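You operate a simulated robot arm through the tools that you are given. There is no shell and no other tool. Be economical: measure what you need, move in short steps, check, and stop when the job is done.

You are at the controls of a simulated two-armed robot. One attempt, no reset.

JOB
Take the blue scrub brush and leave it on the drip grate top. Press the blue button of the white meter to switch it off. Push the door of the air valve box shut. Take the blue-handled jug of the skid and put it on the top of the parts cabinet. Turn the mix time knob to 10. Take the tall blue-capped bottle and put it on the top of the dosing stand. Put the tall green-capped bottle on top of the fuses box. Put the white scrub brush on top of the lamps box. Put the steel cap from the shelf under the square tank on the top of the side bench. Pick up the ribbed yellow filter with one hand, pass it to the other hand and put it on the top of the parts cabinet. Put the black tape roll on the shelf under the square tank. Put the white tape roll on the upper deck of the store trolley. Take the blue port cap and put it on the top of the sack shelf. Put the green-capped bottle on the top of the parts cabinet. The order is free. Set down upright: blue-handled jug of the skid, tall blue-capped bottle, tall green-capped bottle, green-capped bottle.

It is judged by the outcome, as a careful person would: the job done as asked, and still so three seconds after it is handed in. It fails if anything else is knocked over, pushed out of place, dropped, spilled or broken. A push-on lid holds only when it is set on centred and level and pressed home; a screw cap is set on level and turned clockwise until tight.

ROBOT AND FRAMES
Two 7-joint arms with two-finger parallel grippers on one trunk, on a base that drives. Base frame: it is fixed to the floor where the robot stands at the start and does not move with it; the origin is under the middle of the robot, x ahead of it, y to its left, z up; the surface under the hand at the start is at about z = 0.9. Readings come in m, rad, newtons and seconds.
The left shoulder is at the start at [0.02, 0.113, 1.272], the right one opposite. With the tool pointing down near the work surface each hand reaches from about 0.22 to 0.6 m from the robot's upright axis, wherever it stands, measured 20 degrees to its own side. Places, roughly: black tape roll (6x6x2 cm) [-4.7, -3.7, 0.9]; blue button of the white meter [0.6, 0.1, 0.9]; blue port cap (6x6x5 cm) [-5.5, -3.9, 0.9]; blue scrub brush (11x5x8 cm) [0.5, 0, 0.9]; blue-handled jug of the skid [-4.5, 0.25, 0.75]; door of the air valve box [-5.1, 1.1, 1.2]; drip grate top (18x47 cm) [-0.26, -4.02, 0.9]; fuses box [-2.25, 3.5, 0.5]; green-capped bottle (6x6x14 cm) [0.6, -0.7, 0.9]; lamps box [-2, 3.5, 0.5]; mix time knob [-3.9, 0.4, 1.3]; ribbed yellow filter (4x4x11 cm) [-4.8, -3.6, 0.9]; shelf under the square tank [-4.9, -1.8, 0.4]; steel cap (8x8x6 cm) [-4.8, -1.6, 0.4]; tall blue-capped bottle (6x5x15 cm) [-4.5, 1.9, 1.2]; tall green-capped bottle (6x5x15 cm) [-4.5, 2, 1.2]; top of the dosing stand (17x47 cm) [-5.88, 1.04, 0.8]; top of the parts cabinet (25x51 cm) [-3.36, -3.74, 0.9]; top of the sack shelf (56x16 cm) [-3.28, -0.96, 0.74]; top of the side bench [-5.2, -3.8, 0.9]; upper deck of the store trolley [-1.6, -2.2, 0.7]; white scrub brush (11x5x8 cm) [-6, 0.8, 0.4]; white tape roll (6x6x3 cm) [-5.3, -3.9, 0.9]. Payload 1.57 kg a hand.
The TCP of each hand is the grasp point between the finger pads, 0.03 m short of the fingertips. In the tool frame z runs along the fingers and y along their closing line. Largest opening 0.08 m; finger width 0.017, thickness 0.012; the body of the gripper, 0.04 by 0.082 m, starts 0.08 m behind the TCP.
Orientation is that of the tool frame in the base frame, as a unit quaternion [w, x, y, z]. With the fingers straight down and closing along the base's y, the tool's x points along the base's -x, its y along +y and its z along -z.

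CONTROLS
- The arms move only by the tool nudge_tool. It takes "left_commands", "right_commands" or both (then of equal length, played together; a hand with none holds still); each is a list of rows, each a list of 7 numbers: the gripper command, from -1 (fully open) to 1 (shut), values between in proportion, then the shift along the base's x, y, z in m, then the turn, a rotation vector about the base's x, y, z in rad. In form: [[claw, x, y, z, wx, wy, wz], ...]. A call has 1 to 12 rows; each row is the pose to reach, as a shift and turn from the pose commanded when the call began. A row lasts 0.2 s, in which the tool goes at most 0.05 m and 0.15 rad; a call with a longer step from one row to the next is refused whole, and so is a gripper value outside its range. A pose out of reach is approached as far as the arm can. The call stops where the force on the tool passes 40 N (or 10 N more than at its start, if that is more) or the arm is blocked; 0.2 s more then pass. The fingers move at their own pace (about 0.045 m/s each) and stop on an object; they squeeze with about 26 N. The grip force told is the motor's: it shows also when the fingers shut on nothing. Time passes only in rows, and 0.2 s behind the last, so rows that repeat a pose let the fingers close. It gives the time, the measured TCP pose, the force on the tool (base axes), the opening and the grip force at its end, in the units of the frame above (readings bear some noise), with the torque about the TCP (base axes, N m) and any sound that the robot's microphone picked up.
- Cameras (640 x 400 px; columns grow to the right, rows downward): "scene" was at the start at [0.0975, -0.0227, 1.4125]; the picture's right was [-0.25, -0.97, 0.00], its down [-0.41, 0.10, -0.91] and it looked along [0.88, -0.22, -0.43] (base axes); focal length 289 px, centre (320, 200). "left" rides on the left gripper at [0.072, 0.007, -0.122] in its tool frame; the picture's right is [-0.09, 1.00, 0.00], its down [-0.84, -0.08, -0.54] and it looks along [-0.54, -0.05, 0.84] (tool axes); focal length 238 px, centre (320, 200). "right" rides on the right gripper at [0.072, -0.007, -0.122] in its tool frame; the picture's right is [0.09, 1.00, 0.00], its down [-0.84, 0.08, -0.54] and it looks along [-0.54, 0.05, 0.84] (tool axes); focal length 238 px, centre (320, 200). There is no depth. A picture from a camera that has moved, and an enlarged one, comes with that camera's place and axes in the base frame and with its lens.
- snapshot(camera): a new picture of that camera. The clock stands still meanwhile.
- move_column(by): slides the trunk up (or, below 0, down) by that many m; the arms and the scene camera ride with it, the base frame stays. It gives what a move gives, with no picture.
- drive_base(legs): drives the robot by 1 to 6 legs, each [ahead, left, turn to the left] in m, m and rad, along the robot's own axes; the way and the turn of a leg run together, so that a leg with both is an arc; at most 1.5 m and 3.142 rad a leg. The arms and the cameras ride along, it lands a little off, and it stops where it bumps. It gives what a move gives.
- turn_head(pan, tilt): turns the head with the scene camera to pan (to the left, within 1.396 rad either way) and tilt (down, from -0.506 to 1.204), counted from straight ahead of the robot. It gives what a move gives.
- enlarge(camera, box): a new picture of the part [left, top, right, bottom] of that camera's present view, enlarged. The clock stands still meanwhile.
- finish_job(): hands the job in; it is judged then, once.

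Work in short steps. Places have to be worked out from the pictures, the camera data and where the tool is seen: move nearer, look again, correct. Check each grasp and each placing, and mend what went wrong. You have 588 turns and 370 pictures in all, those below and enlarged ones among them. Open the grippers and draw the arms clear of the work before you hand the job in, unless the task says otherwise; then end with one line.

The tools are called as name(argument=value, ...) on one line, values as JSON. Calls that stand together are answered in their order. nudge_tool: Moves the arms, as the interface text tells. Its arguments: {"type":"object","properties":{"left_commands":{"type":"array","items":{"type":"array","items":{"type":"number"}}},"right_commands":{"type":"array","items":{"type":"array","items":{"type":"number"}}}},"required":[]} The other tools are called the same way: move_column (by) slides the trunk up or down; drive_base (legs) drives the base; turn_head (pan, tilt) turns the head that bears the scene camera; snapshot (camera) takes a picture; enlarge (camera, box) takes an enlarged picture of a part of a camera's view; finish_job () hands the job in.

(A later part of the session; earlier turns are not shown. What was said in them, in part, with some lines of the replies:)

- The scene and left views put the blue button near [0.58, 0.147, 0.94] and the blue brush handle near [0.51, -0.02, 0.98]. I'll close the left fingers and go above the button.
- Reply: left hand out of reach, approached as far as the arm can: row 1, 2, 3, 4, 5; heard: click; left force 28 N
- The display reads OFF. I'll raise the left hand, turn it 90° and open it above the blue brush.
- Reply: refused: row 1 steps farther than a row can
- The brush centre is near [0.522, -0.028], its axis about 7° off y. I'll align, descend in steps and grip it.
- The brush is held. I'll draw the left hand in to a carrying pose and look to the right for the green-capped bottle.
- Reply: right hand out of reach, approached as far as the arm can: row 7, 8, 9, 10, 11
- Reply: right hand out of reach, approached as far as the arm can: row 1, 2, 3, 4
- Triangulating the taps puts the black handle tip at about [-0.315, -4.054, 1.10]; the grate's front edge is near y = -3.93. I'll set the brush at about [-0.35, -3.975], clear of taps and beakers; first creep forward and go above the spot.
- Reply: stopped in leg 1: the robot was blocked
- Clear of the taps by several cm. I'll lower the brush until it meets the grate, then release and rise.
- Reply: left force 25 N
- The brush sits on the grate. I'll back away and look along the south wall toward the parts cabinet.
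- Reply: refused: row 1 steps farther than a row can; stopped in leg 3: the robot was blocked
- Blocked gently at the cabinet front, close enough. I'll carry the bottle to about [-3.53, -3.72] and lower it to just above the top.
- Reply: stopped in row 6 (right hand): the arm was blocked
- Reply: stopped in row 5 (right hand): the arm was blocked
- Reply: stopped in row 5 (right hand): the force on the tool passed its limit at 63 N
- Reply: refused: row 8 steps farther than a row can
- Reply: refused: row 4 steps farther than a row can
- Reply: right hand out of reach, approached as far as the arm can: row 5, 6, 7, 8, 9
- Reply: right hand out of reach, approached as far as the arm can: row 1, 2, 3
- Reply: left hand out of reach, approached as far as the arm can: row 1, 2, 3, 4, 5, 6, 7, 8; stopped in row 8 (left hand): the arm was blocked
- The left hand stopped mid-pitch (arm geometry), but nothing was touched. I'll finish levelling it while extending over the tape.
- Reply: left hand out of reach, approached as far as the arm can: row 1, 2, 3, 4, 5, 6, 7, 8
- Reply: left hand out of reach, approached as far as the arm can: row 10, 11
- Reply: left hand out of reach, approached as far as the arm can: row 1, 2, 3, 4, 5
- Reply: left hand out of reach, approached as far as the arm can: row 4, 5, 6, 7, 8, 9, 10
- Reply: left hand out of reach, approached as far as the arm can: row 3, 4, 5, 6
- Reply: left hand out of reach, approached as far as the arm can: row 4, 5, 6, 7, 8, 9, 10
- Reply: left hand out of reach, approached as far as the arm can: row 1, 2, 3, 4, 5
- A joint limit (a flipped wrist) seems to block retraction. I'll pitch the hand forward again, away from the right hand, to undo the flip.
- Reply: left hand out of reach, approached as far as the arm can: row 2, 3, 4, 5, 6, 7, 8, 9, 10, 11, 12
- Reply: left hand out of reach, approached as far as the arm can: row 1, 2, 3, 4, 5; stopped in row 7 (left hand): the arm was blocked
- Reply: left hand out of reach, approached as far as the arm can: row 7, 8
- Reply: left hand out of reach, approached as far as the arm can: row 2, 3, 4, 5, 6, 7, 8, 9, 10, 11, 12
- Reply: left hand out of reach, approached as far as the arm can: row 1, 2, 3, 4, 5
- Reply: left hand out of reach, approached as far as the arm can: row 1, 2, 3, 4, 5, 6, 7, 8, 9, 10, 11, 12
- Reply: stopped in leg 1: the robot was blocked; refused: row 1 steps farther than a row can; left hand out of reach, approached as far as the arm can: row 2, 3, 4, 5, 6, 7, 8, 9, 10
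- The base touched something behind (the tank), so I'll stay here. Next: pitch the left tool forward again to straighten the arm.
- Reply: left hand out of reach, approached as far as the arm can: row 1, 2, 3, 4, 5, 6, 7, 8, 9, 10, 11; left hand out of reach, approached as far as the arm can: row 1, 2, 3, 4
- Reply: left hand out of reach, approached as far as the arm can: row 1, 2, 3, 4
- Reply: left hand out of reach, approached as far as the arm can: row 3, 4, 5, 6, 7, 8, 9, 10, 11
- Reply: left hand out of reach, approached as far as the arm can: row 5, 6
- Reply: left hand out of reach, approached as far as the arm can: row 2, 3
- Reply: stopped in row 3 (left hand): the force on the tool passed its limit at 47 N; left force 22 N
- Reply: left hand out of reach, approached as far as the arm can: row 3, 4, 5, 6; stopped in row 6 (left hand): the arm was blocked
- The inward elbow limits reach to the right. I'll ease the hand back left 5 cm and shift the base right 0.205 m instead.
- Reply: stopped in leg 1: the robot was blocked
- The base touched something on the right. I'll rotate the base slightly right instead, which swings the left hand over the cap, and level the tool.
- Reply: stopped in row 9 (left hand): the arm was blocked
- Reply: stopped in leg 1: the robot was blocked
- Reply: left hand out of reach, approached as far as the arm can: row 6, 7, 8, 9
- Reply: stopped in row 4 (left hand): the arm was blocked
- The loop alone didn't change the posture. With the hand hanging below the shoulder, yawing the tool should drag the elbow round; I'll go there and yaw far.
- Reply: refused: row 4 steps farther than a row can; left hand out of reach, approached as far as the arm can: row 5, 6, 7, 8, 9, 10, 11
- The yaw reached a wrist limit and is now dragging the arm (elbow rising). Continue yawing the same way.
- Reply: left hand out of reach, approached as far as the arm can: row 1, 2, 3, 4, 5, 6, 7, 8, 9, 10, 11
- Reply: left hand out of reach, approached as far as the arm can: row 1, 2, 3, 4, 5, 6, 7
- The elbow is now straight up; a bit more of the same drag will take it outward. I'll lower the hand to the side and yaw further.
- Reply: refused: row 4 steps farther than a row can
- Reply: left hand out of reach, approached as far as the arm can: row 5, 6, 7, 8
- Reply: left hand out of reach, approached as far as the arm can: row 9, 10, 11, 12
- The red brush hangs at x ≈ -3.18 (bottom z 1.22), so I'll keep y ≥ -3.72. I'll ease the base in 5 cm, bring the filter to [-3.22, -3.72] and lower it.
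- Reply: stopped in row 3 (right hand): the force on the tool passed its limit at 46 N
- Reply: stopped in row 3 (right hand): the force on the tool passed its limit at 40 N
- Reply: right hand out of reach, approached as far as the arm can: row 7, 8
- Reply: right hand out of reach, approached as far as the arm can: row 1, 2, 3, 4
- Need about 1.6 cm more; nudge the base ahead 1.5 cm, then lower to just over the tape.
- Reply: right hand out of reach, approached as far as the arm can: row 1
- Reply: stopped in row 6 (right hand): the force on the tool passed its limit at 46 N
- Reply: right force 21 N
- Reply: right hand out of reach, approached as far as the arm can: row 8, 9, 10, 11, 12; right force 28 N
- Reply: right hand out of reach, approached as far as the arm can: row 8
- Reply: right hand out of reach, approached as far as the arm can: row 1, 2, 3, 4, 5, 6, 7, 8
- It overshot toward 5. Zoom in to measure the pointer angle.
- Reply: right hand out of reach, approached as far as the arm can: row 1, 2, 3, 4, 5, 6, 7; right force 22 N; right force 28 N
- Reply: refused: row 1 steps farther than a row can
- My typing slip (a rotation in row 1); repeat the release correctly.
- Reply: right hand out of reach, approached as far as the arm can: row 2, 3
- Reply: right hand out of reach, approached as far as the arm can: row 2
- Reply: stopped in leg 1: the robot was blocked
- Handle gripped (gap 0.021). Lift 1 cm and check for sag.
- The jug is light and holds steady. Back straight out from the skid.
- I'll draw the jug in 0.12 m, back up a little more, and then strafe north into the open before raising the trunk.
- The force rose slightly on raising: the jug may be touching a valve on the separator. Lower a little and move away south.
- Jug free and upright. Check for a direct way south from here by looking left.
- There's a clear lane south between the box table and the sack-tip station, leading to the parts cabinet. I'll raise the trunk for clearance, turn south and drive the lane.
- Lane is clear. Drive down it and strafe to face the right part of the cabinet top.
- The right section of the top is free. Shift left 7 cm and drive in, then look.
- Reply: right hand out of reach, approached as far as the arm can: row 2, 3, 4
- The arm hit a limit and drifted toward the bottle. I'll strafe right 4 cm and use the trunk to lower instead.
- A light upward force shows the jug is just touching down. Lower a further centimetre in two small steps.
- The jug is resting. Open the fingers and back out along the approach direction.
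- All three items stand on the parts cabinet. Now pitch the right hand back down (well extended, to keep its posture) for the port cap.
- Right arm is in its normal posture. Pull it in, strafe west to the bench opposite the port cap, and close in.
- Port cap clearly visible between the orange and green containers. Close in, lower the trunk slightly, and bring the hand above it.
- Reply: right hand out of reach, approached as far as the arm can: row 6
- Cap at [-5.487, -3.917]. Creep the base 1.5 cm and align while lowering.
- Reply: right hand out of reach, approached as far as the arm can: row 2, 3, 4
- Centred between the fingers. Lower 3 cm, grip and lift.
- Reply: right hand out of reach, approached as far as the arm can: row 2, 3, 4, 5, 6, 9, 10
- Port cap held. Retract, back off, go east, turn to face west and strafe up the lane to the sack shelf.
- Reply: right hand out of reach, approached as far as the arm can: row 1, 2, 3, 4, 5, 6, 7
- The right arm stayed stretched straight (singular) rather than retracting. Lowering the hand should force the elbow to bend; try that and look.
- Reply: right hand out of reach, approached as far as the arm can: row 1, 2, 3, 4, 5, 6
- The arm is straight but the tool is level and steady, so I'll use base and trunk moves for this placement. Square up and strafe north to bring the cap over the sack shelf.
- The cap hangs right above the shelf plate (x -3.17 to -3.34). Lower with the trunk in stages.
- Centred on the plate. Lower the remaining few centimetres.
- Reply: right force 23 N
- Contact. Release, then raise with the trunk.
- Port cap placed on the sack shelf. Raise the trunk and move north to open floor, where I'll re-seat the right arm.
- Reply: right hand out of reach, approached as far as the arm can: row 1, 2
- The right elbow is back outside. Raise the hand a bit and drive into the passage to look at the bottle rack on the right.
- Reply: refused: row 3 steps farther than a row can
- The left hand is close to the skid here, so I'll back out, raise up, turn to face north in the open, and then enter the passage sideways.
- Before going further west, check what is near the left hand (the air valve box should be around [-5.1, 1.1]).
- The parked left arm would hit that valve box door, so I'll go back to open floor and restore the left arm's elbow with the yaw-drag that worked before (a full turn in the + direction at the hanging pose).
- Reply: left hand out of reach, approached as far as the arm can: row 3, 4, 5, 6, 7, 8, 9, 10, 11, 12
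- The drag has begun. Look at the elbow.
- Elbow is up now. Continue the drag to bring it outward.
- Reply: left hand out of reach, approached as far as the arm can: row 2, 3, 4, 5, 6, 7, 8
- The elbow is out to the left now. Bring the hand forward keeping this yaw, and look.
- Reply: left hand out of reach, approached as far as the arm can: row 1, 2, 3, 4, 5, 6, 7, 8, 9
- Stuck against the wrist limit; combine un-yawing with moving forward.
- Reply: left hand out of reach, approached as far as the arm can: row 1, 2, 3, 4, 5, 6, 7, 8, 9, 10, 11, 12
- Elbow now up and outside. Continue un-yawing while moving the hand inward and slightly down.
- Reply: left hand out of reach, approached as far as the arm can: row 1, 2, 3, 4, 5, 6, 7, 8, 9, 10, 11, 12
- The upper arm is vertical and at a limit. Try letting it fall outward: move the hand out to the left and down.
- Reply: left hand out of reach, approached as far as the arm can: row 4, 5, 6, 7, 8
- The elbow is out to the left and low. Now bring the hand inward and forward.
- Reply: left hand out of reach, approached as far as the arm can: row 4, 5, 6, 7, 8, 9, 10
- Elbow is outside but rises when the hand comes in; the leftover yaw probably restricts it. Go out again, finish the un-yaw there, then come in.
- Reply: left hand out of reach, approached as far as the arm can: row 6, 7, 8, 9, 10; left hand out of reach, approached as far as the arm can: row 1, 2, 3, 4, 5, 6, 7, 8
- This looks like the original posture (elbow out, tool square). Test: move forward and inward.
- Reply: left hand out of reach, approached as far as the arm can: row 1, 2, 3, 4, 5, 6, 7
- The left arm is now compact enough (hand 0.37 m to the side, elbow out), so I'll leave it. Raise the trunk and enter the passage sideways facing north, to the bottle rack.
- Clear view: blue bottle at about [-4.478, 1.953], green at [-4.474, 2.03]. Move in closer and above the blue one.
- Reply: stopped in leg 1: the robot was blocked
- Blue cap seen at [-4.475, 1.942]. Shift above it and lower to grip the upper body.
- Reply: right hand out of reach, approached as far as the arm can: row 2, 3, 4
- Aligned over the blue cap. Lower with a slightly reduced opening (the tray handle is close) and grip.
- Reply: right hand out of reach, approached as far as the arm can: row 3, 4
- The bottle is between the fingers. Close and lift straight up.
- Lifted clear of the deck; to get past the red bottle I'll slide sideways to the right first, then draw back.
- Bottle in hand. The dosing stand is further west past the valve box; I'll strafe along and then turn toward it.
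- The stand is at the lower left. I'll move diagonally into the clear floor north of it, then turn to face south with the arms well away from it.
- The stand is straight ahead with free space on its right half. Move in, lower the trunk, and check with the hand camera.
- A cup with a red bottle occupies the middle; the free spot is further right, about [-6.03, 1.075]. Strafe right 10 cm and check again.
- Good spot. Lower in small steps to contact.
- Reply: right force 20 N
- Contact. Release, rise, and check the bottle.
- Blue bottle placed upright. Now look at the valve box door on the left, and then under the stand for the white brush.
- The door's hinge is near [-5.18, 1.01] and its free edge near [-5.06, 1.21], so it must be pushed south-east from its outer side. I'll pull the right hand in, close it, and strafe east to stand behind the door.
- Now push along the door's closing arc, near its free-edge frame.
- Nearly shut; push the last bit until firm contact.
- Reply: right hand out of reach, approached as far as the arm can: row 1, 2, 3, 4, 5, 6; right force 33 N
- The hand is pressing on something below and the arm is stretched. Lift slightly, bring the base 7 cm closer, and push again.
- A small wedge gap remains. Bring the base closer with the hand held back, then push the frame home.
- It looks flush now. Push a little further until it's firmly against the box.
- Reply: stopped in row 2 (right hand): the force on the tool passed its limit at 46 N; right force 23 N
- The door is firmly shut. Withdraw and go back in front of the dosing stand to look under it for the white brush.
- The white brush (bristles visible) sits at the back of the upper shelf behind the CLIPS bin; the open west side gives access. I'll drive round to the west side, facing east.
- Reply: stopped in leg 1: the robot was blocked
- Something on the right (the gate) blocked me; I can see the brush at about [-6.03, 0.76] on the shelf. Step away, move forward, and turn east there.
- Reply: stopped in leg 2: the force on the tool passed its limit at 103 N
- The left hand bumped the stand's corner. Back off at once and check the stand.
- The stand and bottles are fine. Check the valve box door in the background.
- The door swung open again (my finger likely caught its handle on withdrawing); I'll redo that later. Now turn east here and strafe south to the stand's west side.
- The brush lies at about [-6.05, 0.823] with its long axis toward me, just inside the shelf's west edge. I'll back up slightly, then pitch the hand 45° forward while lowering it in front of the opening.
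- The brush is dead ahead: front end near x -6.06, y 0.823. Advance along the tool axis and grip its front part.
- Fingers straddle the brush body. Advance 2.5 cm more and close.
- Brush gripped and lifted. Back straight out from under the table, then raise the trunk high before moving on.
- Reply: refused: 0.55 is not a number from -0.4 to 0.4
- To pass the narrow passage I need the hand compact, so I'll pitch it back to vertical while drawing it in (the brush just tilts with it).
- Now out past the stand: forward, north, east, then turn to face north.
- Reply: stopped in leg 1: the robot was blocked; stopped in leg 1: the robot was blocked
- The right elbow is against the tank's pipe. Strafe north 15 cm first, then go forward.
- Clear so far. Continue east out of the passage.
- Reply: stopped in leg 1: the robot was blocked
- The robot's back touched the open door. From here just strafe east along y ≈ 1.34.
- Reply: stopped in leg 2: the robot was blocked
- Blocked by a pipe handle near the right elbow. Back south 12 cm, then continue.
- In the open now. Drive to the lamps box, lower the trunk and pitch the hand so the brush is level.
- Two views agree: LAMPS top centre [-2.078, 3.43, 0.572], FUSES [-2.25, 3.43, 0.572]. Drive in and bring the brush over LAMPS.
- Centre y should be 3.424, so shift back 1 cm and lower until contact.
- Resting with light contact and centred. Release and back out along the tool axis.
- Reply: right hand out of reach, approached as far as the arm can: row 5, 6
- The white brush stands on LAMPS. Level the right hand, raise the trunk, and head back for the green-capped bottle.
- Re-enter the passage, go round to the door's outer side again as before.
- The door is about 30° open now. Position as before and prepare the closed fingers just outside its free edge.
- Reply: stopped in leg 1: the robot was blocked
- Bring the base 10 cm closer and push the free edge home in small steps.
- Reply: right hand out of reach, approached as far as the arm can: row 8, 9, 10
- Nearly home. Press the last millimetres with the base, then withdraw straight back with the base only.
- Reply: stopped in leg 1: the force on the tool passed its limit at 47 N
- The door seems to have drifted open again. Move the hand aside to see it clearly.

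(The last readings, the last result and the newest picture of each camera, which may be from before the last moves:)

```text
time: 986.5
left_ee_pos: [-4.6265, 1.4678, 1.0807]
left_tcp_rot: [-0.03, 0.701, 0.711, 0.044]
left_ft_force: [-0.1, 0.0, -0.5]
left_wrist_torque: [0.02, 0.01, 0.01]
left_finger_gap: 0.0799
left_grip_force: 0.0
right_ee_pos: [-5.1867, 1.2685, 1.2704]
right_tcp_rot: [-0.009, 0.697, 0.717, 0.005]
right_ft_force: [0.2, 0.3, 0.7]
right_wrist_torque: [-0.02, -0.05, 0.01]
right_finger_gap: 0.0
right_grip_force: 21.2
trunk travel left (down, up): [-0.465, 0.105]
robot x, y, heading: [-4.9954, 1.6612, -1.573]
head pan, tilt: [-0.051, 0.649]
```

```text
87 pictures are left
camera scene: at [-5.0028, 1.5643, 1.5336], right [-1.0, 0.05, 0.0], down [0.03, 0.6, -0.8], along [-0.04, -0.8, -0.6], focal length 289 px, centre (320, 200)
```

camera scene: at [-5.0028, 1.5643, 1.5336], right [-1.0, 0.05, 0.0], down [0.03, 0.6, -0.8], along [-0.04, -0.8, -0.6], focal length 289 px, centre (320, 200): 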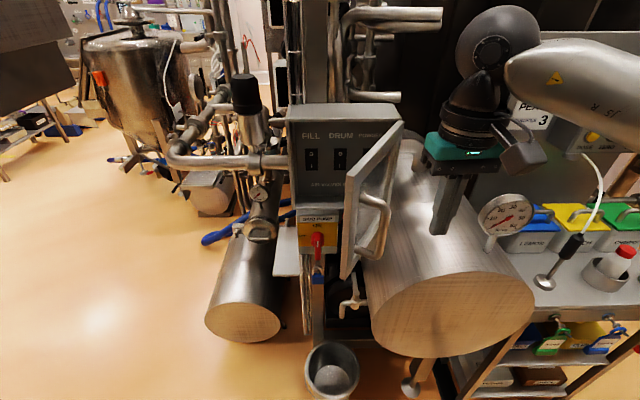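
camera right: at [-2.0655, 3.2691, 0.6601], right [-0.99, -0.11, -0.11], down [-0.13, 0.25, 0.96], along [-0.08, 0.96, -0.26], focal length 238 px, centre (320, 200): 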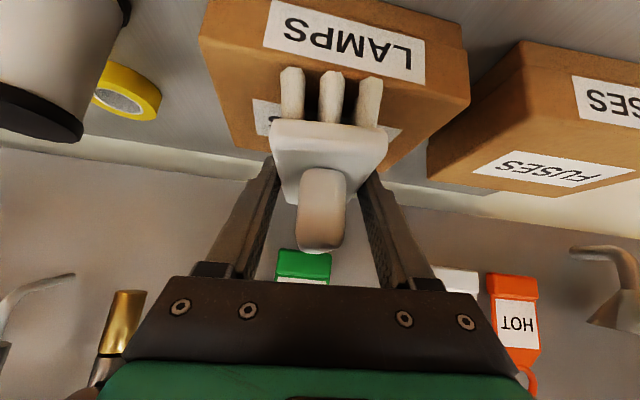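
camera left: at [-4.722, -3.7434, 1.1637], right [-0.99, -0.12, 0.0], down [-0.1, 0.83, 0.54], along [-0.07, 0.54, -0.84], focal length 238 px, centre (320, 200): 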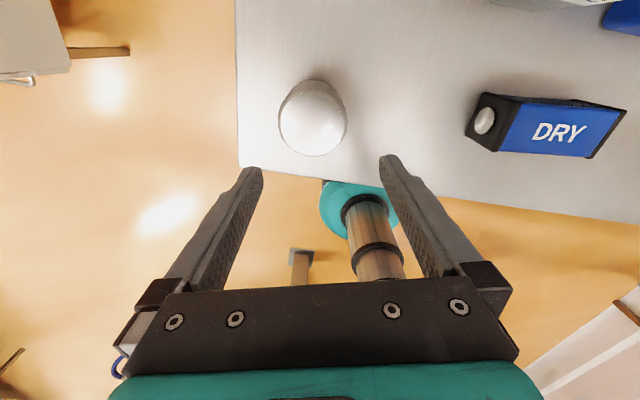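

I see: on the last tries my fingertip slid inside the handle loop and pulled the door back open. This time I'll push on the top rail, above the handle (tips at z ≈ 1.265). First raise the hand and bring the base closer.

nudge_tool(right_commands=[[1, 0, 0.03, 0.01, 0, 0, 0], [1, 0, 0.07, 0.02, 0, 0, 0], [1, 0.02, 0.1, 0.024, 0, 0, 0]])

drive_base(legs=[[0.12, 0, 0]])

nudge_tool(right_commands=[[1, 0.03, -0.015, 0.0, 0, 0, 0], [1, 0.06, -0.03, 0.0, 0, 0, 0], [1, 0.08, -0.055, 0, 0, 0, 0], [1, 0.106, -0.08, 0, 0, 0, 0]])

snapshot(camera="scene")

```text
time: 987.2
left_ee_pos: [-4.6262, 1.4664, 1.0793]
left_tcp_rot: [-0.029, 0.7, 0.712, 0.044]
left_ft_force: [0.6, 0.1, -0.1]
left_wrist_torque: [0.01, 0.02, 0.01]
left_finger_gap: 0.0801
left_grip_force: 0.1
right_ee_pos: [-5.1655, 1.3679, 1.2949]
right_tcp_rot: [-0.009, 0.697, 0.717, 0.005]
right_ft_force: [0.3, 0.1, 0.2]
right_wrist_torque: [0.04, 0.03, 0.0]
right_finger_gap: 0.0
right_grip_force: 21.0
trunk travel left (down, up): [-0.465, 0.105]
robot x, y, heading: [-4.9972, 1.659, -1.575]
head pan, tilt: [-0.051, 0.649]
```

```text
time: 988.5
left_ee_pos: [-4.6274, 1.3464, 1.0798]
left_tcp_rot: [-0.03, 0.7, 0.712, 0.045]
left_ft_force: [0.4, -0.3, 0.2]
left_wrist_torque: [0.05, 0.02, 0.0]
left_finger_gap: 0.0801
left_grip_force: 0.0
right_ee_pos: [-5.1678, 1.2463, 1.2924]
right_tcp_rot: [-0.009, 0.697, 0.717, 0.006]
right_ft_force: [0.2, 0.5, -0.6]
right_wrist_torque: [0.02, 0.07, 0.0]
right_finger_gap: 0.0002
right_grip_force: 20.9
trunk travel left (down, up): [-0.465, 0.105]
robot x, y, heading: [-5.0003, 1.5397, -1.569]
head pan, tilt: [-0.051, 0.649]
```

```text
time: 989.5
left_ee_pos: [-4.6267, 1.3463, 1.0805]
left_tcp_rot: [-0.03, 0.701, 0.711, 0.045]
left_ft_force: [-0.2, -0.8, 0.5]
left_wrist_torque: [0.02, -0.01, -0.02]
left_finger_gap: 0.0803
left_grip_force: 0.0
right_ee_pos: [-5.0616, 1.1653, 1.294]
right_tcp_rot: [-0.01, 0.697, 0.717, 0.006]
right_ft_force: [0.3, -0.4, -0.1]
right_wrist_torque: [0.0, 0.03, -0.01]
right_finger_gap: 0.0
right_grip_force: 20.9
trunk travel left (down, up): [-0.465, 0.105]
robot x, y, heading: [-4.9975, 1.5424, -1.574]
head pan, tilt: [-0.051, 0.649]
```

```text
86 pictures are left
camera scene: at [-5.002, 1.4431, 1.5336], right [-1.0, 0.05, 0.0], down [0.03, 0.6, -0.8], along [-0.04, -0.8, -0.61], focal length 289 px, centre (320, 200)
```

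scene: 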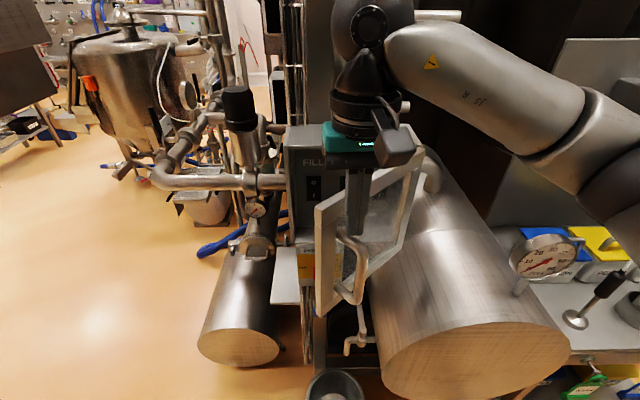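

It is moving (now ~37° open) with the finger on the outside. Keep pushing along the arc at the top rail.

nudge_tool(right_commands=[[1, 0.026, -0.027, 0, 0, 0, 0], [1, 0.042, -0.057, 0, 0, 0, 0], [1, 0.05, -0.075, 0, 0, 0, 0], [1, 0.054, -0.091, 0, 0, 0, 0], [1, 0.058, -0.108, 0, 0, 0, 0], [1, 0.058, -0.118, 0, 0, 0, 0], [1, 0.058, -0.126, 0, 0, 0, 0], [1, 0.058, -0.134, 0, 0, 0, 0], [1, 0.058, -0.142, 0, 0, 0, 0], [1, 0.058, -0.15, 0, 0, 0, 0]])

snapshot(camera="scene")

```text
time: 991.7
left_ee_pos: [-4.6276, 1.3499, 1.0805]
left_tcp_rot: [-0.028, 0.7, 0.712, 0.044]
left_ft_force: [0.5, 0.2, 0.7]
left_wrist_torque: [0.02, -0.03, 0.0]
left_finger_gap: 0.08
left_grip_force: 0.1
right_ee_pos: [-5.0047, 1.0222, 1.2929]
right_tcp_rot: [-0.012, 0.696, 0.718, 0.007]
right_ft_force: [-1.7, 21.5, -4.4]
right_wrist_torque: [-0.32, -0.09, -0.3]
right_finger_gap: 0.0
right_grip_force: 20.8
trunk travel left (down, up): [-0.465, 0.105]
robot x, y, heading: [-4.9957, 1.5396, -1.581]
head pan, tilt: [-0.051, 0.649]
```

```text
85 pictures are left
camera scene: at [-5.0036, 1.4477, 1.5338], right [-1.0, 0.05, 0.0], down [0.03, 0.6, -0.8], along [-0.04, -0.8, -0.6], focal length 289 px, centre (320, 200)
```

scene: 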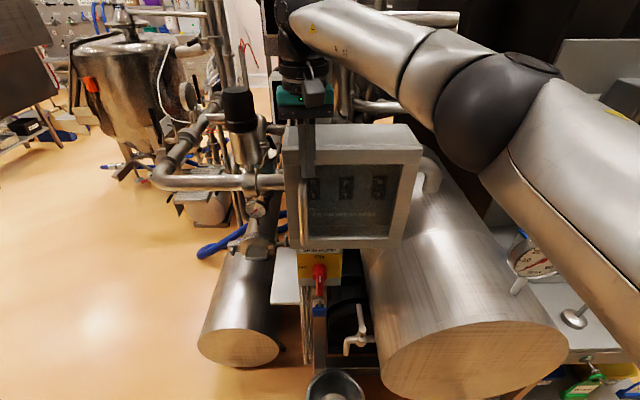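

Door pressed shut at the top rail. Withdraw straight back with the base and check that it stays.

drive_base(legs=[[-0.12, 0, 0]])

snapshot(camera="scene")

```text
time: 992.9
left_ee_pos: [-4.626, 1.469, 1.0805]
left_tcp_rot: [-0.029, 0.7, 0.712, 0.045]
left_ft_force: [-0.9, 0.2, -0.4]
left_wrist_torque: [-0.05, -0.03, -0.01]
left_finger_gap: 0.08
left_grip_force: 0.0
right_ee_pos: [-5.0024, 1.139, 1.2928]
right_tcp_rot: [-0.008, 0.696, 0.718, 0.006]
right_ft_force: [-0.9, 0.4, -0.1]
right_wrist_torque: [0.01, 0.03, 0.0]
right_finger_gap: 0.0
right_grip_force: 20.9
trunk travel left (down, up): [-0.465, 0.105]
robot x, y, heading: [-4.9972, 1.6594, -1.571]
head pan, tilt: [-0.051, 0.649]
```

```text
84 pictures are left
camera scene: at [-5.0027, 1.5654, 1.5337], right [-1.0, 0.05, 0.0], down [0.03, 0.6, -0.8], along [-0.04, -0.8, -0.6], focal length 289 px, centre (320, 200)
```

scene: 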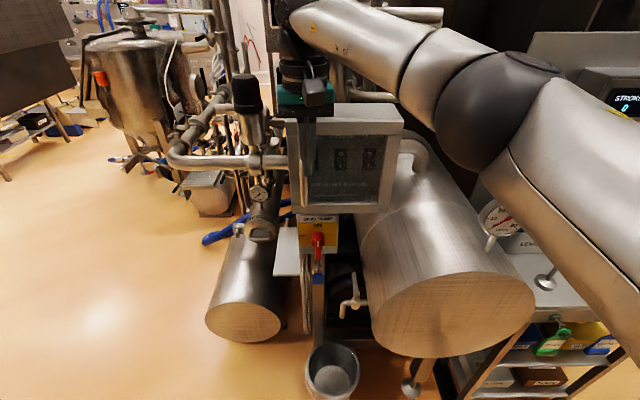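

The door stays shut. Now pull the hand in and go round to face the bottle rack for the green bottle.

nudge_tool(right_commands=[[1, 0, 0.04, 0.01, 0, 0, 0], [0, -0.02, 0.08, 0.02, 0, 0, 0], [-1, -0.05, 0.11, 0.02, 0, 0, 0], [-1, -0.08, 0.14, 0.02, 0, 0, 0], [-1, -0.1, 0.17, 0.02, 0, 0, 0], [-1, -0.11, 0.19, 0.02, 0, 0, 0]])

drive_base(legs=[[0, -0.75, 0], [0, 0, 1.57], [0, 0, 1.575], [-0.2, -0.4, 0], [0, -0.72, 0]])

turn_head(pan=0.0, tilt=0.55)

snapshot(camera="scene")

```text
time: 994.3
left_ee_pos: [-4.626, 1.4682, 1.0792]
left_tcp_rot: [-0.029, 0.7, 0.712, 0.045]
left_ft_force: [-0.3, 0.7, 0.1]
left_wrist_torque: [0.0, 0.04, 0.0]
left_finger_gap: 0.0799
left_grip_force: 0.1
right_ee_pos: [-5.1126, 1.328, 1.3135]
right_tcp_rot: [-0.009, 0.696, 0.718, 0.006]
right_ft_force: [0.2, 0.7, -0.8]
right_wrist_torque: [-0.01, 0.0, 0.0]
right_finger_gap: 0.0801
right_grip_force: 0.0
trunk travel left (down, up): [-0.465, 0.105]
robot x, y, heading: [-4.9969, 1.6628, -1.571]
head pan, tilt: [-0.051, 0.649]
```

```text
time: 1011.9
left_ee_pos: [-4.99, 1.6552, 1.0802]
left_tcp_rot: [0.045, 0.711, -0.701, 0.029]
left_ft_force: [0.4, -0.4, -0.4]
left_wrist_torque: [0.03, 0.0, 0.04]
left_finger_gap: 0.08
left_grip_force: 0.1
right_ee_pos: [-4.5032, 1.7954, 1.3128]
right_tcp_rot: [0.006, 0.717, -0.697, 0.009]
right_ft_force: [0.4, -0.2, -0.1]
right_wrist_torque: [0.01, 0.03, 0.0]
right_finger_gap: 0.0799
right_grip_force: 0.1
trunk travel left (down, up): [-0.465, 0.105]
robot x, y, heading: [-4.622, 1.4649, 1.565]
head pan, tilt: [-0.051, 0.649]
```

```text
time: 1012.6
left_ee_pos: [-4.9889, 1.654, 1.0812]
left_tcp_rot: [0.045, 0.711, -0.702, 0.029]
left_ft_force: [0.0, -0.1, 0.2]
left_wrist_torque: [0.03, 0.02, 0.03]
left_finger_gap: 0.0801
left_grip_force: 0.0
right_ee_pos: [-4.5025, 1.7964, 1.3133]
right_tcp_rot: [0.006, 0.717, -0.697, 0.009]
right_ft_force: [-0.3, -0.1, -0.6]
right_wrist_torque: [0.01, -0.02, 0.01]
right_finger_gap: 0.0802
right_grip_force: 0.1
trunk travel left (down, up): [-0.465, 0.105]
robot x, y, heading: [-4.6166, 1.4564, 1.561]
head pan, tilt: [0.0, 0.55]
```

```text
83 pictures are left
camera scene: at [-4.6219, 1.561, 1.5424], right [1.0, -0.01, 0.0], down [0.0, -0.52, -0.85], along [0.0, 0.85, -0.52], focal length 289 px, centre (320, 200)
```

scene: 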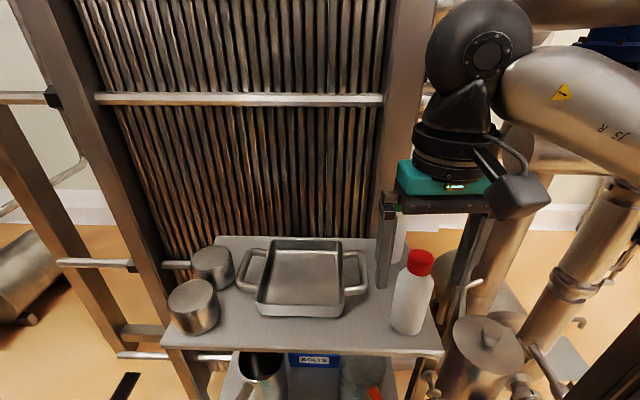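

Red bottle in front, green behind it near [-4.47, 2.03]. Bring the hand over the green one.

nudge_tool(right_commands=[[-1, 0.005, 0.04, 0.01, 0, 0, 0], [-1, 0.01, 0.08, 0.01, 0, 0, 0], [-1, 0.015, 0.12, 0.01, 0, 0, 0], [-1, 0.02, 0.16, 0.01, 0, 0, 0], [-1, 0.025, 0.195, 0.0, 0, 0, 0], [-1, 0.03, 0.225, -0.01, 0, 0, 0]])

snapshot(camera="right")

```text
time: 1014.0
left_ee_pos: [-4.9913, 1.6561, 1.0804]
left_tcp_rot: [0.045, 0.71, -0.702, 0.03]
left_ft_force: [-0.2, -0.2, 1.3]
left_wrist_torque: [-0.02, 0.02, -0.02]
left_finger_gap: 0.0799
left_grip_force: 0.0
right_ee_pos: [-4.4727, 2.0196, 1.3029]
right_tcp_rot: [0.005, 0.718, -0.696, 0.008]
right_ft_force: [0.4, 0.1, -0.6]
right_wrist_torque: [-0.01, -0.01, -0.01]
right_finger_gap: 0.0801
right_grip_force: 0.0
trunk travel left (down, up): [-0.465, 0.105]
robot x, y, heading: [-4.6206, 1.4654, 1.571]
head pan, tilt: [0.0, 0.55]
```

```text
82 pictures are left
camera right: at [-4.4645, 1.9503, 1.4264], right [-0.99, -0.12, 0.0], down [-0.11, 0.84, 0.53], along [-0.06, 0.52, -0.85], focal length 238 px, centre (320, 200)
```

right: 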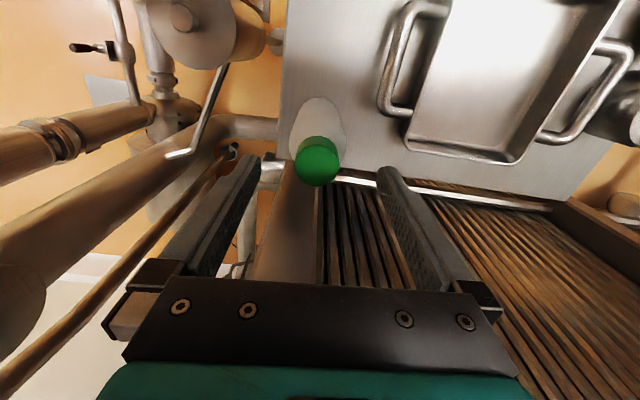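

Centred on the green cap. Lower and grip.

nudge_tool(right_commands=[[-0.75, 0.001, 0, -0.03, 0, 0, 0], [-0.75, 0.001, 0, -0.07, 0, 0, 0], [-0.75, 0.001, 0, -0.1, 0, 0, 0], [-0.75, 0.001, 0, -0.113, 0, 0, 0], [0, 0.001, 0, -0.113, 0, 0, 0], [1, 0.001, 0, -0.113, 0, 0, 0], [1, 0.001, 0, -0.113, 0, 0, 0], [1, 0.001, 0, -0.113, 0, 0, 0]])

snapshot(camera="right")

```text
time: 1015.8
left_ee_pos: [-4.9895, 1.6566, 1.0804]
left_tcp_rot: [0.045, 0.711, -0.701, 0.029]
left_ft_force: [0.8, -0.1, 0.4]
left_wrist_torque: [-0.02, -0.02, 0.0]
left_finger_gap: 0.0799
left_grip_force: 0.0
right_ee_pos: [-4.472, 2.0199, 1.191]
right_tcp_rot: [0.006, 0.716, -0.698, 0.009]
right_ft_force: [1.6, 0.0, -0.5]
right_wrist_torque: [0.02, 0.02, -0.01]
right_finger_gap: 0.0499
right_grip_force: 25.2
trunk travel left (down, up): [-0.465, 0.105]
robot x, y, heading: [-4.6219, 1.4596, 1.568]
head pan, tilt: [0.0, 0.55]
```

```text
81 pictures are left
camera right: at [-4.4624, 1.9506, 1.3136], right [-0.99, -0.12, 0.0], down [-0.1, 0.85, 0.52], along [-0.06, 0.52, -0.85], focal length 238 px, centre (320, 200)
```

right: 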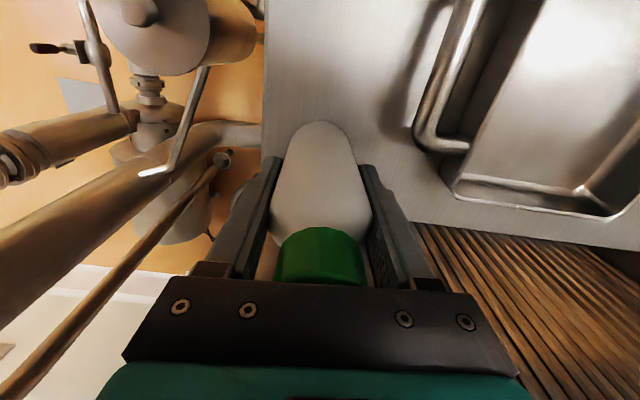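

Gripped. Lift well above the red bottle with arm and trunk, then draw back.

nudge_tool(right_commands=[[1, 0, 0, 0.04, 0, 0, 0], [1, 0, 0, 0.08, 0, 0, 0]])

move_column(by=0.1)

nudge_tool(right_commands=[[1, 0.0, -0.02, 0.02, 0, 0, 0], [1, 0.0, -0.05, 0.03, 0, 0, 0], [1, 0.0, -0.09, 0.03, 0, 0, 0], [1, 0.0, -0.13, 0.03, 0, 0, 0], [1, -0.01, -0.17, 0.03, 0, 0, 0], [1, -0.02, -0.21, 0.02, 0, 0, 0]])

snapshot(camera="scene")

```text
time: 1016.4
left_ee_pos: [-4.9908, 1.6554, 1.0799]
left_tcp_rot: [0.045, 0.71, -0.702, 0.03]
left_ft_force: [0.8, 0.3, 0.4]
left_wrist_torque: [-0.01, -0.01, 0.02]
left_finger_gap: 0.0801
left_grip_force: 0.1
right_ee_pos: [-4.4703, 2.02, 1.271]
right_tcp_rot: [0.005, 0.716, -0.698, 0.009]
right_ft_force: [-0.4, -0.7, -2.0]
right_wrist_torque: [0.0, -0.02, -0.02]
right_finger_gap: 0.05
right_grip_force: 26.2
trunk travel left (down, up): [-0.465, 0.105]
robot x, y, heading: [-4.6239, 1.4611, 1.564]
head pan, tilt: [0.0, 0.55]
```

```text
time: 1017.7
left_ee_pos: [-4.9894, 1.6551, 1.1803]
left_tcp_rot: [0.045, 0.71, -0.702, 0.03]
left_ft_force: [-0.3, -0.1, -0.8]
left_wrist_torque: [0.01, 0.02, 0.0]
left_finger_gap: 0.0802
left_grip_force: 0.1
right_ee_pos: [-4.4705, 2.0191, 1.3697]
right_tcp_rot: [0.005, 0.717, -0.697, 0.009]
right_ft_force: [0.4, 0.1, -2.1]
right_wrist_torque: [0.03, -0.02, 0.01]
right_finger_gap: 0.0499
right_grip_force: 25.1
trunk travel left (down, up): [-0.565, 0.005]
robot x, y, heading: [-4.6209, 1.4611, 1.566]
head pan, tilt: [0.0, 0.55]
```

```text
time: 1019.1
left_ee_pos: [-4.9901, 1.6545, 1.1798]
left_tcp_rot: [0.045, 0.71, -0.702, 0.029]
left_ft_force: [0.1, 0.2, 0.3]
left_wrist_torque: [-0.02, 0.02, 0.0]
left_finger_gap: 0.0798
left_grip_force: 0.0
right_ee_pos: [-4.4895, 1.8102, 1.3907]
right_tcp_rot: [0.005, 0.717, -0.697, 0.009]
right_ft_force: [-0.2, 0.1, -1.4]
right_wrist_torque: [0.03, 0.01, -0.02]
right_finger_gap: 0.05
right_grip_force: 25.9
trunk travel left (down, up): [-0.565, 0.005]
robot x, y, heading: [-4.6173, 1.4619, 1.568]
head pan, tilt: [0.0, 0.55]
```

```text
80 pictures are left
camera scene: at [-4.6215, 1.5602, 1.6425], right [1.0, -0.01, 0.0], down [0.0, -0.52, -0.85], along [0.0, 0.85, -0.52], focal length 289 px, centre (320, 200)
```

scene: 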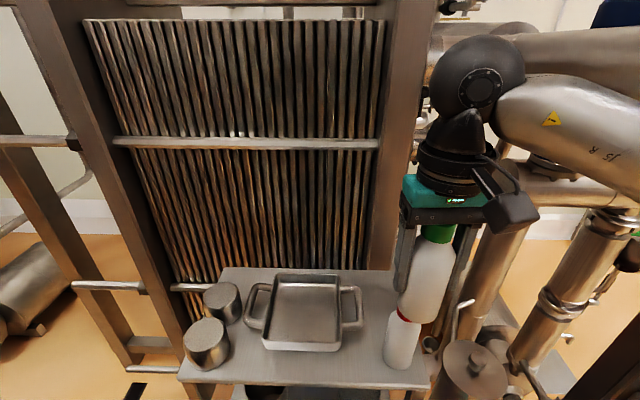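

Clear of the red bottle. Back off and leave the passage eastward.

drive_base(legs=[[-0.22, 0, 0], [0, -1.0, 0], [0, -0.95, 0]])

turn_head(pan=0.3, tilt=0.4)

```text
time: 1030.1
left_ee_pos: [-3.0528, 1.4158, 1.1789]
left_tcp_rot: [-0.046, -0.704, 0.708, -0.028]
left_ft_force: [-0.9, 0.2, 0.8]
left_wrist_torque: [-0.02, 0.0, 0.0]
left_finger_gap: 0.0801
left_grip_force: 0.1
right_ee_pos: [-2.5507, 1.5635, 1.3911]
right_tcp_rot: [0.006, 0.711, -0.703, 0.009]
right_ft_force: [0.0, -0.2, -2.4]
right_wrist_torque: [0.01, -0.01, 0.02]
right_finger_gap: 0.0496
right_grip_force: 25.8
trunk travel left (down, up): [-0.565, 0.005]
robot x, y, heading: [-2.6856, 1.2134, 1.548]
head pan, tilt: [0.0, 0.55]
```

```text
time: 1030.9
left_ee_pos: [-3.0525, 1.4164, 1.1811]
left_tcp_rot: [-0.045, -0.705, 0.707, -0.029]
left_ft_force: [0.7, 0.2, 0.0]
left_wrist_torque: [-0.01, 0.01, 0.0]
left_finger_gap: 0.08
left_grip_force: 0.1
right_ee_pos: [-2.5506, 1.5646, 1.3896]
right_tcp_rot: [0.005, 0.711, -0.703, 0.009]
right_ft_force: [-0.3, 0.3, -1.8]
right_wrist_torque: [0.0, 0.02, 0.02]
right_finger_gap: 0.0495
right_grip_force: 26.6
trunk travel left (down, up): [-0.565, 0.005]
robot x, y, heading: [-2.6857, 1.2159, 1.547]
head pan, tilt: [0.3, 0.4]
```

Drive to the FUSES box and lower the trunk.

drive_base(legs=[[0, -0.3, 0.024], [1.45, 0, 0]])

move_column(by=-0.4)

move_column(by=-0.12)

turn_head(pan=0.0, tilt=0.6)

snapshot(camera="scene")

```text
time: 1039.8
left_ee_pos: [-2.7394, 2.8616, 1.1806]
left_tcp_rot: [-0.045, -0.706, 0.706, -0.029]
left_ft_force: [-0.2, -0.6, -0.6]
left_wrist_torque: [0.05, 0.02, -0.02]
left_finger_gap: 0.0798
left_grip_force: 0.0
right_ee_pos: [-2.238, 3.0101, 1.3899]
right_tcp_rot: [0.006, 0.712, -0.702, 0.009]
right_ft_force: [-0.3, -0.3, -2.1]
right_wrist_torque: [0.01, -0.02, -0.01]
right_finger_gap: 0.0495
right_grip_force: 26.0
trunk travel left (down, up): [-0.565, 0.005]
robot x, y, heading: [-2.3729, 2.6611, 1.553]
head pan, tilt: [0.3, 0.4]
```

```text
time: 1043.6
left_ee_pos: [-2.7391, 2.8623, 0.7799]
left_tcp_rot: [-0.045, -0.706, 0.707, -0.028]
left_ft_force: [0.6, -0.3, -0.2]
left_wrist_torque: [0.01, 0.02, -0.01]
left_finger_gap: 0.08
left_grip_force: 0.0
right_ee_pos: [-2.2389, 3.0109, 0.9894]
right_tcp_rot: [0.006, 0.712, -0.702, 0.01]
right_ft_force: [1.3, 0.5, -1.7]
right_wrist_torque: [0.0, -0.01, 0.03]
right_finger_gap: 0.0494
right_grip_force: 25.6
trunk travel left (down, up): [-0.165, 0.405]
robot x, y, heading: [-2.3759, 2.6646, 1.55]
head pan, tilt: [0.3, 0.4]
```

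```text
time: 1045.1
left_ee_pos: [-2.7389, 2.8624, 0.6599]
left_tcp_rot: [-0.046, -0.706, 0.707, -0.029]
left_ft_force: [-0.1, 0.5, 0.8]
left_wrist_torque: [-0.01, 0.04, 0.03]
left_finger_gap: 0.0801
left_grip_force: 0.1
right_ee_pos: [-2.2364, 3.0112, 0.869]
right_tcp_rot: [0.005, 0.712, -0.702, 0.01]
right_ft_force: [-1.0, 0.0, -2.0]
right_wrist_torque: [-0.04, 0.01, 0.0]
right_finger_gap: 0.0493
right_grip_force: 25.6
trunk travel left (down, up): [-0.045, 0.525]
robot x, y, heading: [-2.371, 2.6609, 1.553]
head pan, tilt: [0.3, 0.4]
```

```text
time: 1045.9
left_ee_pos: [-2.7392, 2.8612, 0.6601]
left_tcp_rot: [-0.046, -0.706, 0.706, -0.03]
left_ft_force: [-0.3, -0.3, -0.7]
left_wrist_torque: [-0.01, 0.0, -0.01]
left_finger_gap: 0.0801
left_grip_force: 0.1
right_ee_pos: [-2.2375, 3.0107, 0.8698]
right_tcp_rot: [0.005, 0.712, -0.702, 0.009]
right_ft_force: [0.5, -0.8, -1.5]
right_wrist_torque: [-0.02, 0.03, 0.0]
right_finger_gap: 0.0493
right_grip_force: 26.1
trunk travel left (down, up): [-0.045, 0.525]
robot x, y, heading: [-2.3736, 2.6616, 1.551]
head pan, tilt: [0.0, 0.6]
```

```text
79 pictures are left
camera scene: at [-2.3723, 2.7611, 1.1179], right [1.0, -0.02, 0.0], down [-0.01, -0.56, -0.83], along [0.02, 0.83, -0.56], focal length 289 px, centre (320, 200)
```

scene: 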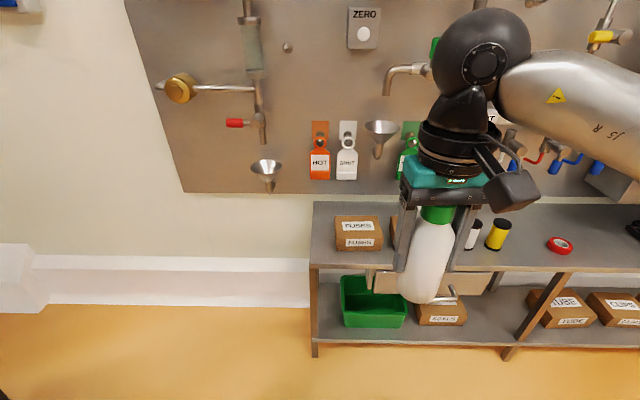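

drive_base(legs=[[0.22, 0.01, 0.018]])

nudge_tool(right_commands=[[1, 0, 0.04, -0.01, 0, 0, 0], [1, 0, 0.08, -0.02, 0, 0, 0], [1, 0, 0.12, -0.04, 0, 0, 0], [1, 0, 0.155, -0.06, 0, 0, 0], [1, 0, 0.185, -0.08, 0, 0, 0]])

snapshot(camera="right")

snapshot(camera="scene")

```text
time: 1047.6
left_ee_pos: [-2.7516, 3.074, 0.661]
left_tcp_rot: [0.045, 0.713, -0.699, 0.029]
left_ft_force: [-0.8, -0.1, 0.4]
left_wrist_torque: [-0.01, 0.04, -0.01]
left_finger_gap: 0.0799
left_grip_force: 0.1
right_ee_pos: [-2.2539, 3.2331, 0.8699]
right_tcp_rot: [0.006, 0.72, -0.694, 0.009]
right_ft_force: [-0.6, -0.4, -1.8]
right_wrist_torque: [0.02, 0.04, 0.02]
right_finger_gap: 0.049
right_grip_force: 25.7
trunk travel left (down, up): [-0.045, 0.525]
robot x, y, heading: [-2.382, 2.8851, 1.57]
head pan, tilt: [0.0, 0.6]
```

```text
time: 1048.8
left_ee_pos: [-2.7509, 3.0747, 0.6594]
left_tcp_rot: [0.044, 0.713, -0.699, 0.03]
left_ft_force: [0.1, 0.0, 0.4]
left_wrist_torque: [-0.01, 0.0, -0.01]
left_finger_gap: 0.0799
left_grip_force: 0.2
right_ee_pos: [-2.2525, 3.4202, 0.7887]
right_tcp_rot: [0.004, 0.721, -0.693, 0.009]
right_ft_force: [0.4, -0.8, -1.8]
right_wrist_torque: [0.01, -0.01, -0.03]
right_finger_gap: 0.0492
right_grip_force: 26.2
trunk travel left (down, up): [-0.045, 0.525]
robot x, y, heading: [-2.3805, 2.8844, 1.573]
head pan, tilt: [0.0, 0.6]
```

```text
78 pictures are left
camera right: at [-2.2438, 3.3501, 0.9119], right [-0.99, -0.13, 0.0], down [-0.11, 0.84, 0.52], along [-0.07, 0.52, -0.85], focal length 238 px, centre (320, 200)
```

right: 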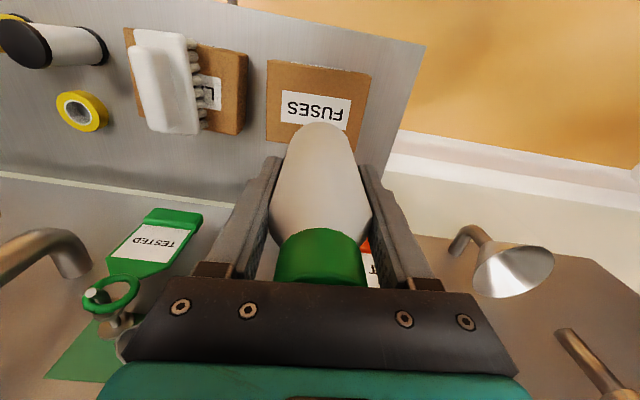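

```text
77 pictures are left
camera scene: at [-2.3826, 2.9812, 1.1179], right [1.0, 0.0, 0.0], down [0.0, -0.57, -0.82], along [0.0, 0.82, -0.57], focal length 289 px, centre (320, 200)
```

scene: 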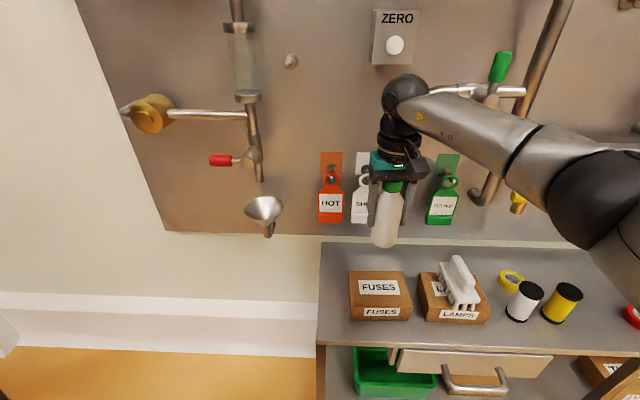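

Aligned over FUSES (centre about [-2.253, 3.411]). Lower the bottle in steps to contact.

nudge_tool(right_commands=[[1, 0, -0.008, -0.04, 0, 0, 0], [1, 0, -0.008, -0.08, 0, 0, 0], [1, 0, -0.008, -0.11, 0, 0, 0], [1, 0, -0.008, -0.125, 0, 0, 0], [1, 0, -0.008, -0.135, 0, 0, 0], [1, 0, -0.008, -0.143, 0, 0, 0], [1, 0, -0.008, -0.151, 0, 0, 0], [1, 0, -0.008, -0.159, 0, 0, 0]])

snapshot(camera="right")

```text
time: 1050.6
left_ee_pos: [-2.7514, 3.074, 0.661]
left_tcp_rot: [0.045, 0.713, -0.699, 0.03]
left_ft_force: [0.5, -0.9, -0.6]
left_wrist_torque: [0.0, 0.0, -0.03]
left_finger_gap: 0.08
left_grip_force: 0.0
right_ee_pos: [-2.2545, 3.4141, 0.6431]
right_tcp_rot: [0.003, 0.72, -0.694, 0.002]
right_ft_force: [-0.3, -3.3, 11.1]
right_wrist_torque: [-0.14, 0.04, -0.02]
right_finger_gap: 0.0492
right_grip_force: 25.6
trunk travel left (down, up): [-0.045, 0.525]
robot x, y, heading: [-2.3811, 2.8796, 1.576]
head pan, tilt: [0.0, 0.6]
stopped in row 8 (right hand): the force on the tool passed its limit at 47 N (the readings are from after the stop); the commanded pose is now the measured one
```

```text
76 pictures are left
camera right: at [-2.2443, 3.3437, 0.7659], right [-0.99, -0.13, 0.0], down [-0.11, 0.84, 0.53], along [-0.07, 0.53, -0.85], focal length 238 px, centre (320, 200)
```

right: 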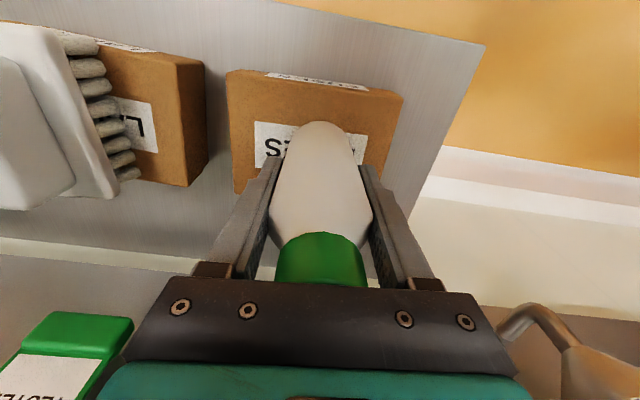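

Contact on the box. Release and rise straight up.

nudge_tool(right_commands=[[0.2, 0, 0, 0, 0, 0, 0], [-0.6, 0, 0, 0, 0, 0, 0], [-0.6, 0, 0, 0, 0, 0, 0], [-0.7, 0, 0, 0.03, 0, 0, 0], [-0.7, 0, 0, 0.07, 0, 0, 0], [-0.7, 0, 0, 0.11, 0, 0, 0], [-0.7, 0, 0, 0.15, 0, 0, 0], [-0.7, 0, -0.02, 0.185, 0, 0, 0], [-0.7, 0, -0.06, 0.2, 0, 0, 0], [-0.7, 0, -0.1, 0.21, 0, 0, 0]])

drive_base(legs=[[-0.3, 0, 0]])

enlarge(camera="scene", box=[280, 120, 520, 300])

```text
time: 1052.8
left_ee_pos: [-2.7516, 3.0739, 0.6599]
left_tcp_rot: [0.044, 0.714, -0.699, 0.029]
left_ft_force: [0.3, -0.1, 0.3]
left_wrist_torque: [0.01, 0.0, -0.01]
left_finger_gap: 0.0803
left_grip_force: 0.0
right_ee_pos: [-2.2544, 3.3123, 0.8524]
right_tcp_rot: [0.004, 0.719, -0.695, 0.005]
right_ft_force: [0.0, -1.1, -0.3]
right_wrist_torque: [0.01, 0.01, 0.01]
right_finger_gap: 0.0681
right_grip_force: 0.1
trunk travel left (down, up): [-0.045, 0.525]
robot x, y, heading: [-2.3788, 2.8831, 1.57]
head pan, tilt: [0.0, 0.6]
```

```text
time: 1054.8
left_ee_pos: [-2.7496, 2.7698, 0.6598]
left_tcp_rot: [0.046, 0.71, -0.702, 0.029]
left_ft_force: [0.9, -0.5, -0.1]
left_wrist_torque: [-0.02, 0.0, -0.01]
left_finger_gap: 0.0798
left_grip_force: 0.0
right_ee_pos: [-2.2522, 3.0056, 0.8521]
right_tcp_rot: [0.003, 0.717, -0.697, 0.004]
right_ft_force: [0.5, 0.2, 0.0]
right_wrist_torque: [0.0, 0.0, 0.03]
right_finger_gap: 0.0681
right_grip_force: 0.0
trunk travel left (down, up): [-0.045, 0.525]
robot x, y, heading: [-2.3825, 2.5749, 1.562]
head pan, tilt: [0.0, 0.6]
```

```text
2.22 times, centred on (400, 210) of scene
camera zoom: at [-2.382, 2.6756, 1.1179], right [1.0, 0.0, 0.0], down [0.0, -0.56, -0.83], along [0.0, 0.83, -0.56], focal length 642 px, centre (142, 178)
```

zoom: 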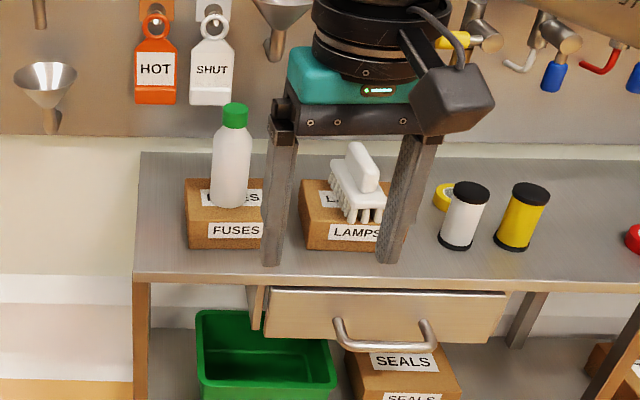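

Green bottle stands upright on FUSES and the brush on LAMPS. As a last check, back away and look at the HMI (mix time) and valve box door from a distance.

drive_base(legs=[[-1.35, 0, 0]])

move_column(by=0.32)

turn_head(pan=1.39, tilt=0.15)

snapshot(camera="scene")

```text
time: 1061.7
left_ee_pos: [-2.7477, 1.3973, 0.6603]
left_tcp_rot: [0.045, 0.717, -0.695, 0.03]
left_ft_force: [-0.2, -0.9, 0.1]
left_wrist_torque: [0.01, -0.01, 0.0]
left_finger_gap: 0.0801
left_grip_force: 0.0
right_ee_pos: [-2.2534, 1.642, 0.8518]
right_tcp_rot: [0.004, 0.723, -0.691, 0.005]
right_ft_force: [-0.2, 0.2, -0.2]
right_wrist_torque: [-0.02, 0.02, 0.01]
right_finger_gap: 0.0679
right_grip_force: 0.1
trunk travel left (down, up): [-0.045, 0.525]
robot x, y, heading: [-2.3744, 1.2107, 1.585]
head pan, tilt: [0.0, 0.6]
```

```text
time: 1064.8
left_ee_pos: [-2.7471, 1.397, 0.9798]
left_tcp_rot: [0.044, 0.717, -0.695, 0.029]
left_ft_force: [1.1, 0.2, 0.3]
left_wrist_torque: [0.01, 0.01, -0.05]
left_finger_gap: 0.0799
left_grip_force: 0.1
right_ee_pos: [-2.2538, 1.6412, 1.1715]
right_tcp_rot: [0.004, 0.724, -0.69, 0.005]
right_ft_force: [0.1, 0.4, -0.3]
right_wrist_torque: [0.0, 0.0, -0.01]
right_finger_gap: 0.0681
right_grip_force: 0.0
trunk travel left (down, up): [-0.365, 0.205]
robot x, y, heading: [-2.3743, 1.2145, 1.588]
head pan, tilt: [0.0, 0.6]
```

```text
time: 1066.4
left_ee_pos: [-2.7478, 1.3971, 0.9809]
left_tcp_rot: [0.045, 0.717, -0.695, 0.03]
left_ft_force: [0.0, 0.2, 0.3]
left_wrist_torque: [0.0, 0.01, -0.01]
left_finger_gap: 0.08
left_grip_force: 0.1
right_ee_pos: [-2.2521, 1.6429, 1.1721]
right_tcp_rot: [0.004, 0.723, -0.691, 0.005]
right_ft_force: [0.4, 0.2, -0.4]
right_wrist_torque: [0.0, -0.01, -0.01]
right_finger_gap: 0.0681
right_grip_force: 0.1
trunk travel left (down, up): [-0.365, 0.205]
robot x, y, heading: [-2.3725, 1.2114, 1.587]
head pan, tilt: [1.389, 0.15]
```

```text
74 pictures are left
camera scene: at [-2.4674, 1.2361, 1.4794], right [0.17, 0.99, 0.0], down [0.15, -0.03, -0.99], along [-0.97, 0.16, -0.15], focal length 289 px, centre (320, 200)
```

scene: 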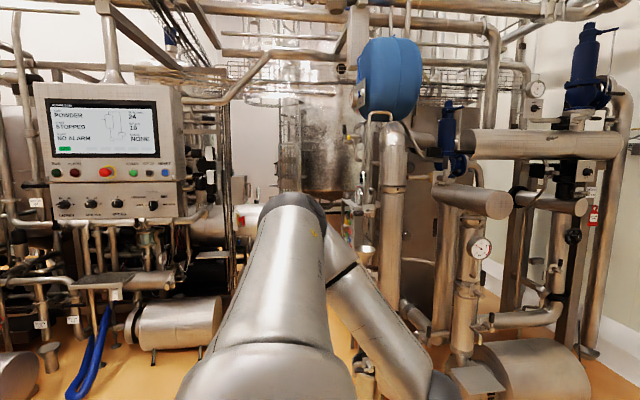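

enlarge(camera="scene", box=[30, 80, 200, 230])

```text
2.67 times, centred on (115, 155) of scene
camera zoom: at [-2.4674, 1.2361, 1.4794], right [0.17, 0.99, 0.0], down [0.15, -0.03, -0.99], along [-0.97, 0.16, -0.15], focal length 770 px, centre (867, 320)
```

zoom: 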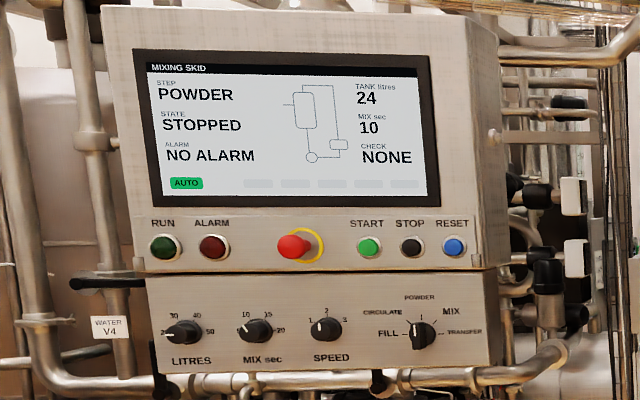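

Mix time reads 10. Open both grippers with the arms clear and hand in.

nudge_tool(left_commands=[[-1, 0, 0, 0, 0, 0, 0], [-1, 0, 0, 0, 0, 0, 0]], right_commands=[[-1, 0, 0, 0, 0, 0, 0], [-1, 0, 0, 0, 0, 0, 0]])

finish_job()

```text
time: 1067.0
left_ee_pos: [-2.7474, 1.3973, 0.9802]
left_tcp_rot: [0.044, 0.717, -0.695, 0.029]
left_ft_force: [-0.2, 0.4, -0.3]
left_wrist_torque: [0.02, 0.01, 0.0]
left_finger_gap: 0.0802
left_grip_force: 0.1
right_ee_pos: [-2.254, 1.6414, 1.1716]
right_tcp_rot: [0.004, 0.724, -0.69, 0.006]
right_ft_force: [-0.3, 0.3, -1.0]
right_wrist_torque: [-0.03, 0.0, -0.01]
right_finger_gap: 0.08
right_grip_force: 0.1
trunk travel left (down, up): [-0.365, 0.205]
robot x, y, heading: [-2.3743, 1.212, 1.586]
head pan, tilt: [1.389, 0.15]
```

```text
The job is handed in.
```

All fourteen tasks are done and the job is handed in; the valve box door had swung open twice before it stayed shut and was not looked at again before hand-in, and the base and arms bumped fixtures several times (hardest, the dosing stand corner at 103 N) with nothing seen to fall or move.
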